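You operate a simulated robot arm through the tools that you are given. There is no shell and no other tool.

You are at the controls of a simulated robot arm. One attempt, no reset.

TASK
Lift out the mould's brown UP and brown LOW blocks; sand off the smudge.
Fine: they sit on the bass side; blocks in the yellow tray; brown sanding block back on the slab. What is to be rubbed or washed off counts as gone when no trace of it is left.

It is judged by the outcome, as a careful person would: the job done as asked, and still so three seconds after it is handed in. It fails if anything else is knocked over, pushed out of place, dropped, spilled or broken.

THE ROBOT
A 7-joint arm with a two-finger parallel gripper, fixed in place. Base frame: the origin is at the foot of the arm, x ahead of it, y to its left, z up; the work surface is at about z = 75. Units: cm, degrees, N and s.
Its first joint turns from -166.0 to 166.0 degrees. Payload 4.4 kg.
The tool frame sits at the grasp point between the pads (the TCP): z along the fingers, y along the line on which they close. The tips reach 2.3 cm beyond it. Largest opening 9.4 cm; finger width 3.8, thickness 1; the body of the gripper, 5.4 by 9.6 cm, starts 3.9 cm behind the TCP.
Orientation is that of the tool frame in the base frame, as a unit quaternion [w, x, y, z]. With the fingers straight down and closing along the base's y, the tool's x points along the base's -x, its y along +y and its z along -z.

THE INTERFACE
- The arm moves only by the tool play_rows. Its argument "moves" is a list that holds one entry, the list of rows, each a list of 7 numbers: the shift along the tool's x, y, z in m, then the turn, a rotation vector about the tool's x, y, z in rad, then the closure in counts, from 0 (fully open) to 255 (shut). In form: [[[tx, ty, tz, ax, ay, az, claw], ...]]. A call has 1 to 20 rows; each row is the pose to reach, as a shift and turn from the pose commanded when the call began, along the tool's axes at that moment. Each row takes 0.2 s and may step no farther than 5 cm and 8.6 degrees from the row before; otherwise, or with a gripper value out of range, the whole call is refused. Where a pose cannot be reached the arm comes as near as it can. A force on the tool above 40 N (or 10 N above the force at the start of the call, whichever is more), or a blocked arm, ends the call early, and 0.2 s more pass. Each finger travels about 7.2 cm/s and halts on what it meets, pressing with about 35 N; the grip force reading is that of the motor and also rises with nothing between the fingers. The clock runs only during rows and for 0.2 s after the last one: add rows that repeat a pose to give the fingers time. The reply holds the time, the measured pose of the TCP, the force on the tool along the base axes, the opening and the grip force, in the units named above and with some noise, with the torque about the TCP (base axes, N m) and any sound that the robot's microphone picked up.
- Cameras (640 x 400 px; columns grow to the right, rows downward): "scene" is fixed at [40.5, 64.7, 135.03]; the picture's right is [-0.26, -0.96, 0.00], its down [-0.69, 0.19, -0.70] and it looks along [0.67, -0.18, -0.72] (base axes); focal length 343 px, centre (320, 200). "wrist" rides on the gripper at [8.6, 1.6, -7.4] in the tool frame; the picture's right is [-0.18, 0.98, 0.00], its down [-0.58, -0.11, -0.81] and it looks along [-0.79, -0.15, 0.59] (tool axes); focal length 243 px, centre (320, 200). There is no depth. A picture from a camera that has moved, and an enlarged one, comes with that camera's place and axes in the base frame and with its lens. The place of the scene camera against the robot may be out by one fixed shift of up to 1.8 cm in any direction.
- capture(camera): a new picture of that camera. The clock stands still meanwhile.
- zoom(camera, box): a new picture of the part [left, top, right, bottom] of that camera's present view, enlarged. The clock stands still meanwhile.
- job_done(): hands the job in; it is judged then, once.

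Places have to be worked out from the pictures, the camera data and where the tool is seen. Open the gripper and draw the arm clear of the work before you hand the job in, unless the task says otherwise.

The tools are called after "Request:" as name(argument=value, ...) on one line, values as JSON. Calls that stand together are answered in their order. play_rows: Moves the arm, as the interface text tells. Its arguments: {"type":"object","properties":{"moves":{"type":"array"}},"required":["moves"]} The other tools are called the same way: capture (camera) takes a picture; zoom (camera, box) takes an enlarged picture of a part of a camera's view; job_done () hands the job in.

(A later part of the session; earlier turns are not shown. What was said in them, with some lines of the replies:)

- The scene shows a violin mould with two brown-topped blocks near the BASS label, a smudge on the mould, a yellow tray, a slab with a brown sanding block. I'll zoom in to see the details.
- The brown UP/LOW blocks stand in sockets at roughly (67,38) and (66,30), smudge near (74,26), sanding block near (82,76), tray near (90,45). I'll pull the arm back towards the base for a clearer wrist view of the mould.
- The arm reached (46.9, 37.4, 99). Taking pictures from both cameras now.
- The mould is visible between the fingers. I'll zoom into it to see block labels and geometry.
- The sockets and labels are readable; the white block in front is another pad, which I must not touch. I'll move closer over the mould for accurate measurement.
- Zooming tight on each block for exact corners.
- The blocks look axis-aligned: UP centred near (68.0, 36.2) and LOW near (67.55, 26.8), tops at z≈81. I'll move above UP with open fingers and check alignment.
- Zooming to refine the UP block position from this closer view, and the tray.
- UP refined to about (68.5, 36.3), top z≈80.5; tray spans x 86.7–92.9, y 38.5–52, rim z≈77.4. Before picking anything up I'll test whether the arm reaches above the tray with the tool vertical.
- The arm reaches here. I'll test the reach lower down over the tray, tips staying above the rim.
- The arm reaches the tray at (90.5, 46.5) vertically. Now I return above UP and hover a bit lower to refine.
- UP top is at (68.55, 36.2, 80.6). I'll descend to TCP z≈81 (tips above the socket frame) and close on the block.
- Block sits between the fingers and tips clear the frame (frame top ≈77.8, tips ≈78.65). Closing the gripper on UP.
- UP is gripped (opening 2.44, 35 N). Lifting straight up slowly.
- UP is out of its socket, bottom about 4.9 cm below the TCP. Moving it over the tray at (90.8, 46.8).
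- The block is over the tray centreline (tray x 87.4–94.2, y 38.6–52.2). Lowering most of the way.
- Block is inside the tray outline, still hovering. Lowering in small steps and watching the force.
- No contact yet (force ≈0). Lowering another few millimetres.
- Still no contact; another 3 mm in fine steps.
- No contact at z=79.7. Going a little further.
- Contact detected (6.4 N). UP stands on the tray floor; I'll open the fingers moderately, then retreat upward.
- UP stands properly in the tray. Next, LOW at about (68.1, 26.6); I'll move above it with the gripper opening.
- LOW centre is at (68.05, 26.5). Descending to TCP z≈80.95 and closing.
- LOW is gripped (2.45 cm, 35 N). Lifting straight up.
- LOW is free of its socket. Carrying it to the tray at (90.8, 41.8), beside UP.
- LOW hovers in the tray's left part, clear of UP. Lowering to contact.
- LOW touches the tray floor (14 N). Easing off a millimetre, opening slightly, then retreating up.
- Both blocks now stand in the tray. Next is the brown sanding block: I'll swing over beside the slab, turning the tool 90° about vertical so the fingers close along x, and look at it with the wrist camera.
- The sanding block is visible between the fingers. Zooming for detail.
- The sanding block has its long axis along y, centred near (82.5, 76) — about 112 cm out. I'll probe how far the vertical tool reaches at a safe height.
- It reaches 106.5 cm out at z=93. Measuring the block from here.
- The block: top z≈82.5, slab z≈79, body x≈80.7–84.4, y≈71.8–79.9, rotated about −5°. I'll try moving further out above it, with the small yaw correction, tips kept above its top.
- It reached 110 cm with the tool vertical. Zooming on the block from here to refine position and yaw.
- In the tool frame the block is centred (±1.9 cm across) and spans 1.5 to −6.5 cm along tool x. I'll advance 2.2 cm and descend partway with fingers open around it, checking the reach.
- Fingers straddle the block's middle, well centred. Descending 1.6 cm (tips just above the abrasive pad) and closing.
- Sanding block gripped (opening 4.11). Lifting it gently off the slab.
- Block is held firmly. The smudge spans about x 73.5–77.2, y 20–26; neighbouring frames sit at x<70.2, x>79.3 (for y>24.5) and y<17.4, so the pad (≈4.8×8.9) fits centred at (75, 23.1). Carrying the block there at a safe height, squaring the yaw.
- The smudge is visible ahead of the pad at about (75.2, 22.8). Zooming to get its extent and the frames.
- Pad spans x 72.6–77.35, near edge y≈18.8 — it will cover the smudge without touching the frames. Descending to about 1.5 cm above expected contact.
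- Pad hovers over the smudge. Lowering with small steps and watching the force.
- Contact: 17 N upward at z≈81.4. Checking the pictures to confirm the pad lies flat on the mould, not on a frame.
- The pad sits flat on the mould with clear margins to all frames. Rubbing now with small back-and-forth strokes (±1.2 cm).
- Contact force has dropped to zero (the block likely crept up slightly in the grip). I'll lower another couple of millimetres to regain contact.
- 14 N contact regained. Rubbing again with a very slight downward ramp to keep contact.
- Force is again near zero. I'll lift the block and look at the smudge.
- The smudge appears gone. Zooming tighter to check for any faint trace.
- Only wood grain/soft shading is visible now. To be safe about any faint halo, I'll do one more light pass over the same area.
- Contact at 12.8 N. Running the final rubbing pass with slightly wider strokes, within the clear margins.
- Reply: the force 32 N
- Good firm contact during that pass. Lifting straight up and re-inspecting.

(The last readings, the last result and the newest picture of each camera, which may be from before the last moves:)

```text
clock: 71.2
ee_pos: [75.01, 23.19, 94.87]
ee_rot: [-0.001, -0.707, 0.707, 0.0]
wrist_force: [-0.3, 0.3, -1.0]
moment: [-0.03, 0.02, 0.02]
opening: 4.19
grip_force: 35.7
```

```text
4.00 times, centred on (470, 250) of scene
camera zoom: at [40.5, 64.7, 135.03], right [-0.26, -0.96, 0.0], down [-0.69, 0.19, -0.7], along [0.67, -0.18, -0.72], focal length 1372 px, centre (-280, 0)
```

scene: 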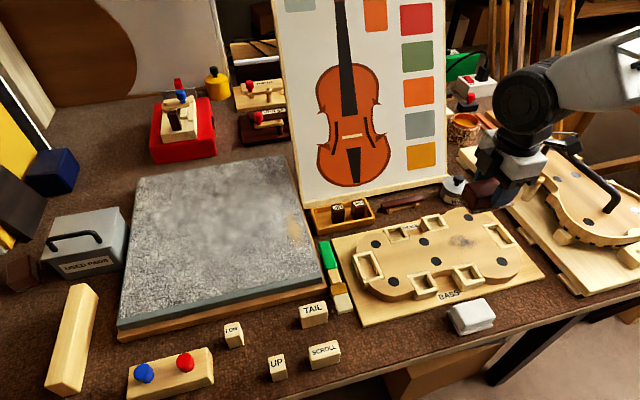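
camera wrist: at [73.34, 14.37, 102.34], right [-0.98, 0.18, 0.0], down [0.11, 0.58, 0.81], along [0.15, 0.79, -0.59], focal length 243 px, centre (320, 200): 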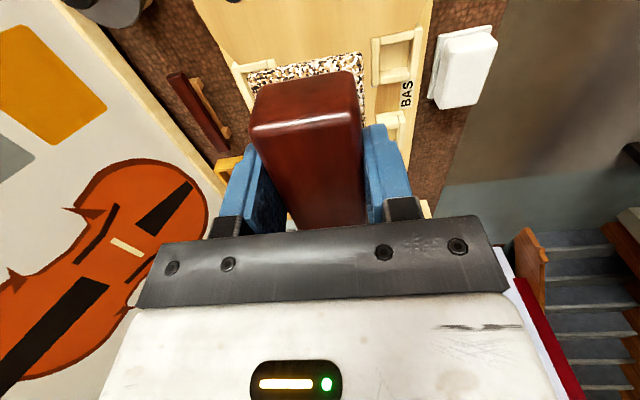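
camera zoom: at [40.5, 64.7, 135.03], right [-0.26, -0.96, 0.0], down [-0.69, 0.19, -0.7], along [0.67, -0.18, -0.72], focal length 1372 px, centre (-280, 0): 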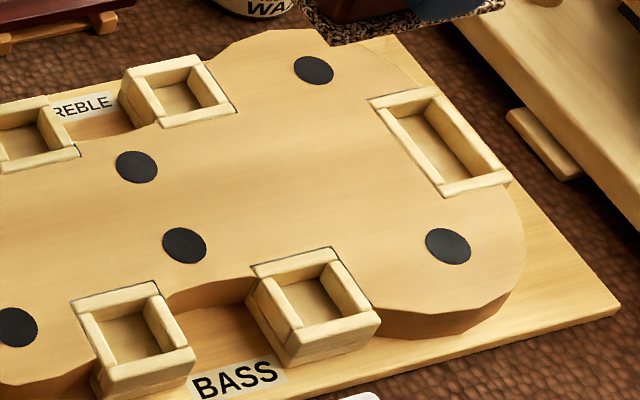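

The mould surface is clean and everything else unmoved. Carrying the sanding block back to its original spot on the slab, at height.

Request:
play_rows(moves=[[[-0.025, -0.0036, 0, 0, 0, 0, 255], [-0.065, -0.0094, 0, 0, 0, 0, 255], [-0.107, -0.0154, 0, 0, 0, 0.01, 255], [-0.149, -0.0215, 0, 0, 0, 0.02, 255], [-0.191, -0.0276, 0, 0, 0, 0.03, 255], [-0.233, -0.0336, 0, 0, 0, 0.04, 255], [-0.275, -0.0397, 0, 0, 0, 0.05, 255], [-0.317, -0.0458, 0, 0, 0, 0.06, 255], [-0.359, -0.0518, 0, 0, 0, 0.07, 255], [-0.401, -0.0579, 0, 0, 0, 0.08, 255], [-0.443, -0.0639, 0, 0, 0, 0.085, 255], [-0.485, -0.07, 0, 0, 0, 0.085, 255], [-0.515, -0.0745, 0, 0, 0, 0.085, 255], [-0.5259, -0.0759, 0, 0, 0, 0.085, 255], [-0.5259, -0.0759, 0, 0, 0, 0.085, 255]]])

Request:
capture(camera="wrist")

Request:
zoom(camera="scene", box=[435, 210, 515, 270])

Request:
zoom(camera="scene", box=[120, 150, 360, 300])

```text
clock: 74.4
ee_pos: [82.65, 75.53, 95.04]
ee_rot: [0.0, -0.676, 0.737, 0.0]
wrist_force: [0.7, -0.6, -0.7]
moment: [-0.02, 0.0, 0.04]
opening: 4.14
grip_force: 35.5
```

```text
taken
camera wrist: at [80.34, 66.92, 102.55], right [-0.96, 0.27, 0.0], down [0.16, 0.57, 0.81], along [0.22, 0.78, -0.59], focal length 243 px, centre (320, 200)
```

wrist: 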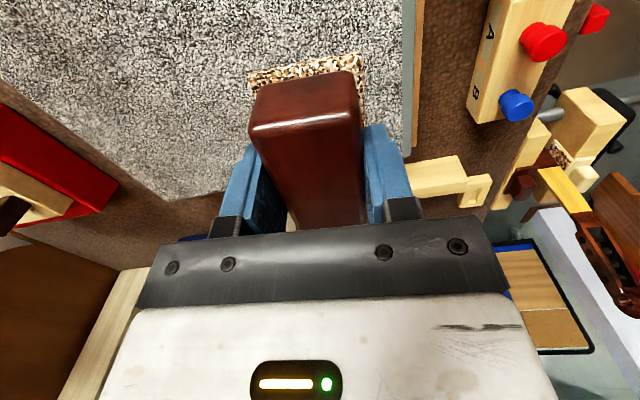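

```text
6.67 times, centred on (475, 240) of scene
camera zoom: at [40.5, 64.7, 135.03], right [-0.26, -0.96, 0.0], down [-0.69, 0.19, -0.7], along [0.67, -0.18, -0.72], focal length 2286 px, centre (-713, -67)
```

zoom: 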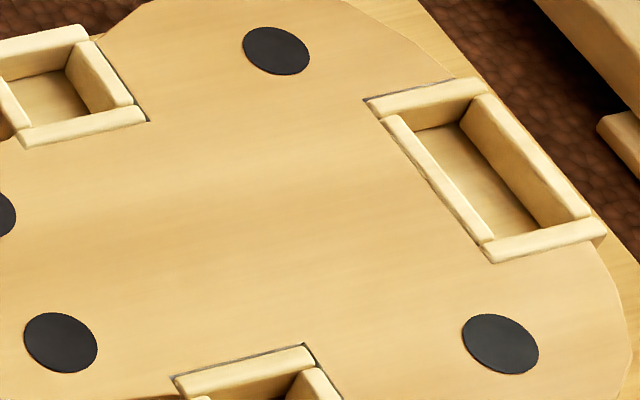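

```text
2.67 times, centred on (240, 225) of scene
camera zoom: at [40.5, 64.7, 135.03], right [-0.26, -0.96, 0.0], down [-0.69, 0.19, -0.7], along [0.67, -0.18, -0.72], focal length 914 px, centre (533, 133)
```

zoom: 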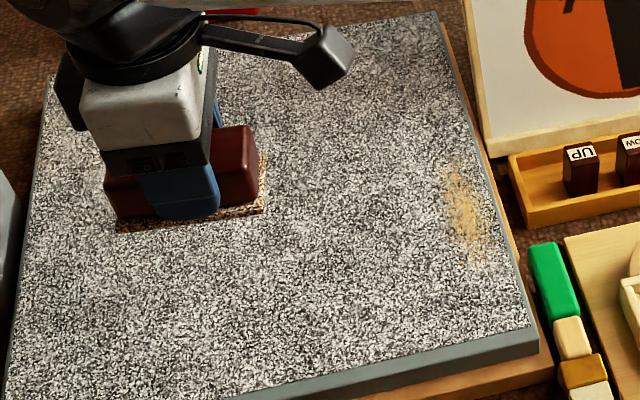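

The mould is clean with the arm away too. Now lowering the sanding block toward the slab, stopping just above expected contact.

Request:
play_rows(moves=[[[0, 0, 0.03, 0, 0, 0, 255], [0, 0, 0.06, 0, 0, 0, 255], [0, 0, 0.09, 0, 0, 0, 255], [0, 0, 0.11, 0, 0, 0, 255], [0, 0, 0.12, 0, 0, 0, 255], [0, 0, 0.125, 0, 0, 0, 255], [0, 0, 0.125, 0, 0, 0, 255]]])

Request:
zoom(camera="scene", box=[150, 190, 290, 290])

```text
clock: 76.0
ee_pos: [82.56, 75.73, 82.52]
ee_rot: [0.0, -0.676, 0.737, 0.0]
wrist_force: [-0.3, 0.3, -1.0]
moment: [-0.01, -0.01, -0.01]
opening: 4.15
grip_force: 35.1
```

```text
4.00 times, centred on (220, 240) of scene
camera zoom: at [40.5, 64.7, 135.03], right [-0.26, -0.96, 0.0], down [-0.69, 0.19, -0.7], along [0.67, -0.18, -0.72], focal length 1372 px, centre (720, 40)
```

zoom: 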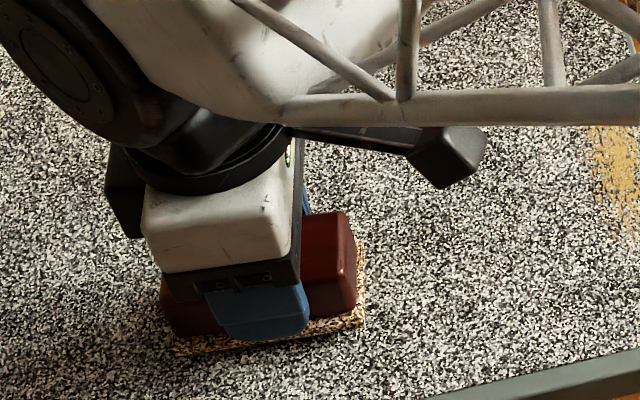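

Hovering just above the slab, no contact yet. Small downward steps with force checks.

Request:
play_rows(moves=[[[0, 0, 0.0015, 0, 0, 0, 255], [0, 0, 0.003, 0, 0, 0, 255], [0, 0, 0.003, 0, 0, 0, 255]]])

```text
clock: 76.8
ee_pos: [82.64, 75.83, 82.26]
ee_rot: [0.0, -0.676, 0.737, 0.0]
wrist_force: [-0.3, -0.8, -0.5]
moment: [-0.02, 0.01, 0.01]
opening: 4.14
grip_force: 35.3
```

Request:
play_rows(moves=[[[0, 0, 0.001, 0, 0, 0, 255], [0, 0, 0.002, 0, 0, 0, 255], [0, 0, 0.002, 0, 0, 0, 255]]])

```text
clock: 77.6
ee_pos: [82.68, 75.67, 81.92]
ee_rot: [0.0, -0.676, 0.737, 0.0]
wrist_force: [0.3, -0.3, -0.9]
moment: [0.05, -0.01, 0.01]
opening: 4.12
grip_force: 35.1
```

Still no contact at z≈82.0; continuing 1–2 mm at a time.

Request:
play_rows(moves=[[[0, 0, 0.001, 0, 0, 0, 255], [0, 0, 0.0015, 0, 0, 0, 255], [0, 0, 0.0015, 0, 0, 0, 255]]])

Request:
zoom(camera="scene", box=[165, 220, 265, 290])

Request:
zoom(camera="wrist", box=[230, 40, 430, 170])

```text
clock: 78.4
ee_pos: [82.47, 75.76, 81.89]
ee_rot: [0.002, -0.676, 0.737, 0.0]
wrist_force: [3.0, -0.6, 10.6]
moment: [-0.26, 0.06, 0.03]
opening: 4.17
grip_force: 34.7
```

```text
5.71 times, centred on (215, 255) of scene
camera zoom: at [40.5, 64.7, 135.03], right [-0.26, -0.96, 0.0], down [-0.69, 0.19, -0.7], along [0.67, -0.18, -0.72], focal length 1960 px, centre (920, -114)
```

zoom: 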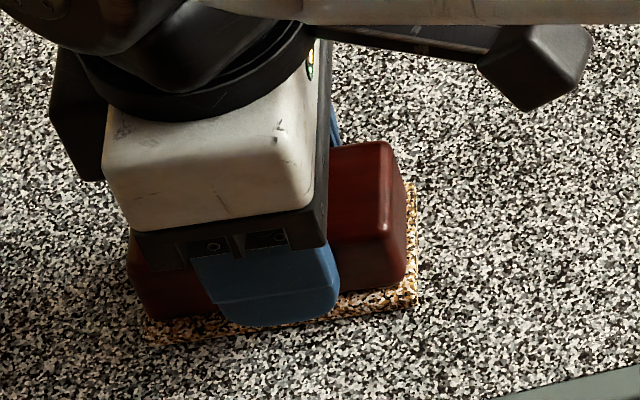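

```text
3.08 times, centred on (330, 105) of wrist
camera zoom: at [80.26, 67.14, 89.38], right [-0.96, 0.27, 0.0], down [0.16, 0.57, 0.81], along [0.22, 0.78, -0.59], focal length 746 px, centre (289, 492)
```

zoom: 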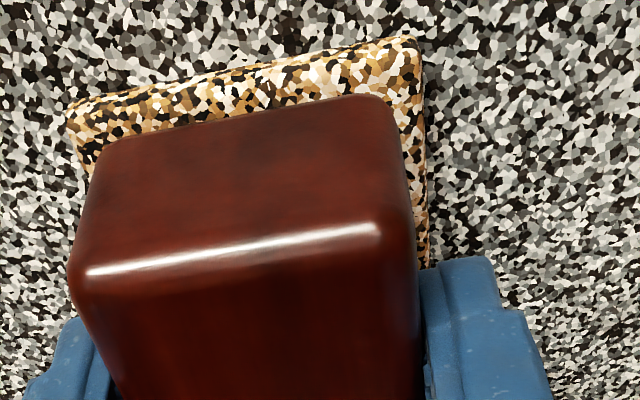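

Contact at 10.6 N — the block rests on the slab. Opening the fingers wide, then rising straight up.

Request:
play_rows(moves=[[[0, 0, 0, 0, 0, 0, 130], [0, 0, 0, 0, 0, 0, 90], [0, 0, 0, 0, 0, 0, 40], [0, 0, 0, 0, 0, 0, 20], [0, 0, 0, 0, 0, 0, 20], [0, 0, -0.015, 0, 0, 0, 20], [0, 0, -0.04, 0, 0, 0, 20], [0, 0, -0.08, 0, 0, 0, 20], [0, 0, -0.12, 0, 0, 0, 20], [0, 0, -0.15, 0, 0, 0, 20], [0, 0, -0.15, 0, 0, 0, 20]]])

Request:
capture(camera="wrist")

Request:
capture(camera="scene")

```text
clock: 80.8
ee_pos: [82.47, 75.82, 96.75]
ee_rot: [0.0, -0.676, 0.737, 0.0]
wrist_force: [0.0, -0.9, -0.1]
moment: [-0.01, 0.01, -0.03]
opening: 8.64
grip_force: 0.0
```

```text
taken
camera wrist: at [80.17, 67.19, 104.2], right [-0.96, 0.27, 0.0], down [0.16, 0.57, 0.81], along [0.22, 0.78, -0.59], focal length 243 px, centre (320, 200)
```

wrist: 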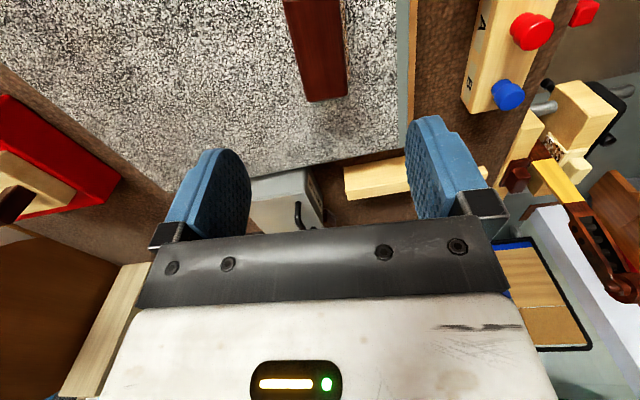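

```text
taken
```

scene: 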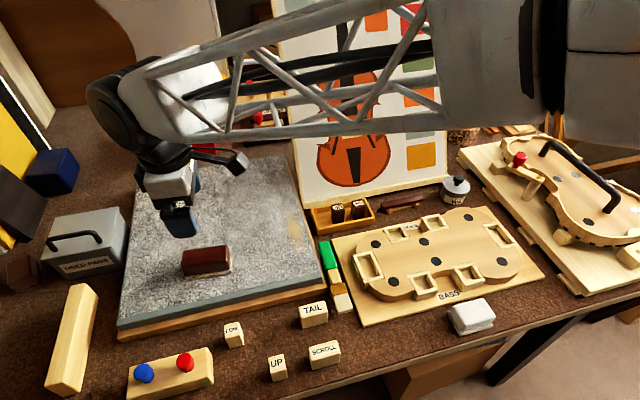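

The sanding block is back on the slab at its original spot. Drawing the arm up and back, clear of the work, then a final inspection.

Request:
play_rows(moves=[[[0.03, 0.019, -0.02, 0, 0, 0, 20], [0.063, 0.041, -0.03, 0, 0, 0, 20], [0.097, 0.063, -0.04, 0, 0, 0, 10], [0.13, 0.084, -0.05, 0, 0, 0, 0], [0.164, 0.106, -0.06, 0, 0, 0, 0], [0.198, 0.128, -0.07, 0, 0, 0, 0], [0.231, 0.149, -0.08, 0, 0, 0, 0], [0.265, 0.171, -0.09, 0, 0, 0, 0], [0.298, 0.192, -0.1, 0, 0, 0, 0], [0.332, 0.214, -0.11, 0, 0, 0, 0], [0.36, 0.232, -0.11, 0, 0, 0, 0], [0.379, 0.2445, -0.11, 0, 0, 0, 0], [0.379, 0.2445, -0.11, 0, 0, 0, 0]]])

Request:
capture(camera="scene")

Request:
zoom(camera="scene", box=[290, 180, 530, 330])

Request:
zoom(camera="scene", box=[120, 150, 360, 300])

```text
clock: 83.6
ee_pos: [54.88, 40.0, 107.65]
ee_rot: [0.0, -0.676, 0.737, 0.0]
wrist_force: [0.7, -0.5, -0.9]
moment: [-0.01, -0.03, 0.03]
opening: 9.36
grip_force: 0.1
```

```text
taken
```

scene: 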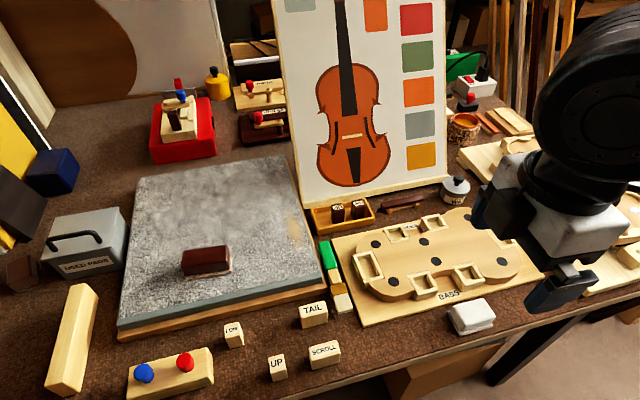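

```text
2.67 times, centred on (410, 255) of scene
camera zoom: at [40.5, 64.7, 135.03], right [-0.26, -0.96, 0.0], down [-0.69, 0.19, -0.7], along [0.67, -0.18, -0.72], focal length 914 px, centre (80, 53)
```

zoom: 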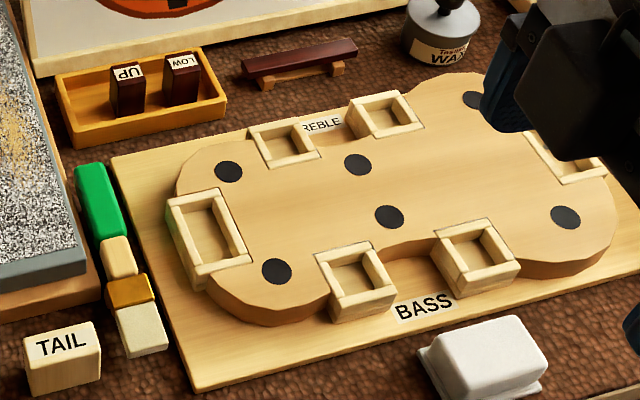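

```text
2.67 times, centred on (240, 225) of scene
camera zoom: at [40.5, 64.7, 135.03], right [-0.26, -0.96, 0.0], down [-0.69, 0.19, -0.7], along [0.67, -0.18, -0.72], focal length 914 px, centre (533, 133)
```

zoom: 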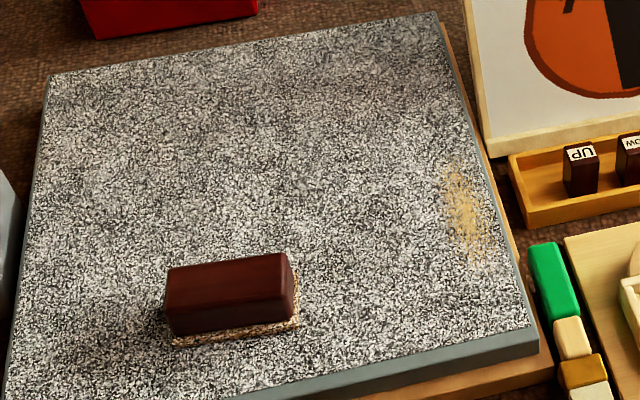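

Everything checks out: brown UP and LOW stand in the yellow tray, the mould is clean, the sanding block is flat on the slab at its original place, other items are undisturbed, and the open gripper is clear. Handing the job in.

Request:
job_done()

```text
The job is handed in.
```

The job is handed in. In the last pictures:

- **Blocks:** brown UP and brown LOW are out of the bass side of the mould and standing in the yellow tray.
- **Smudge:** I sanded the dark smudge off the mould in three passes. Close-ups after the arm moved away showed only wood grain.
- **Sanding block:** it is back on the slab at its original spot.
- **Everything else:** nothing else appears moved or knocked over. The gripper is open and the arm is drawn back.

I took "the smudge" to be the dark mark on the mould. A tan patch on the slab was there from the start and I left it alone, since it looked like sanding dust.
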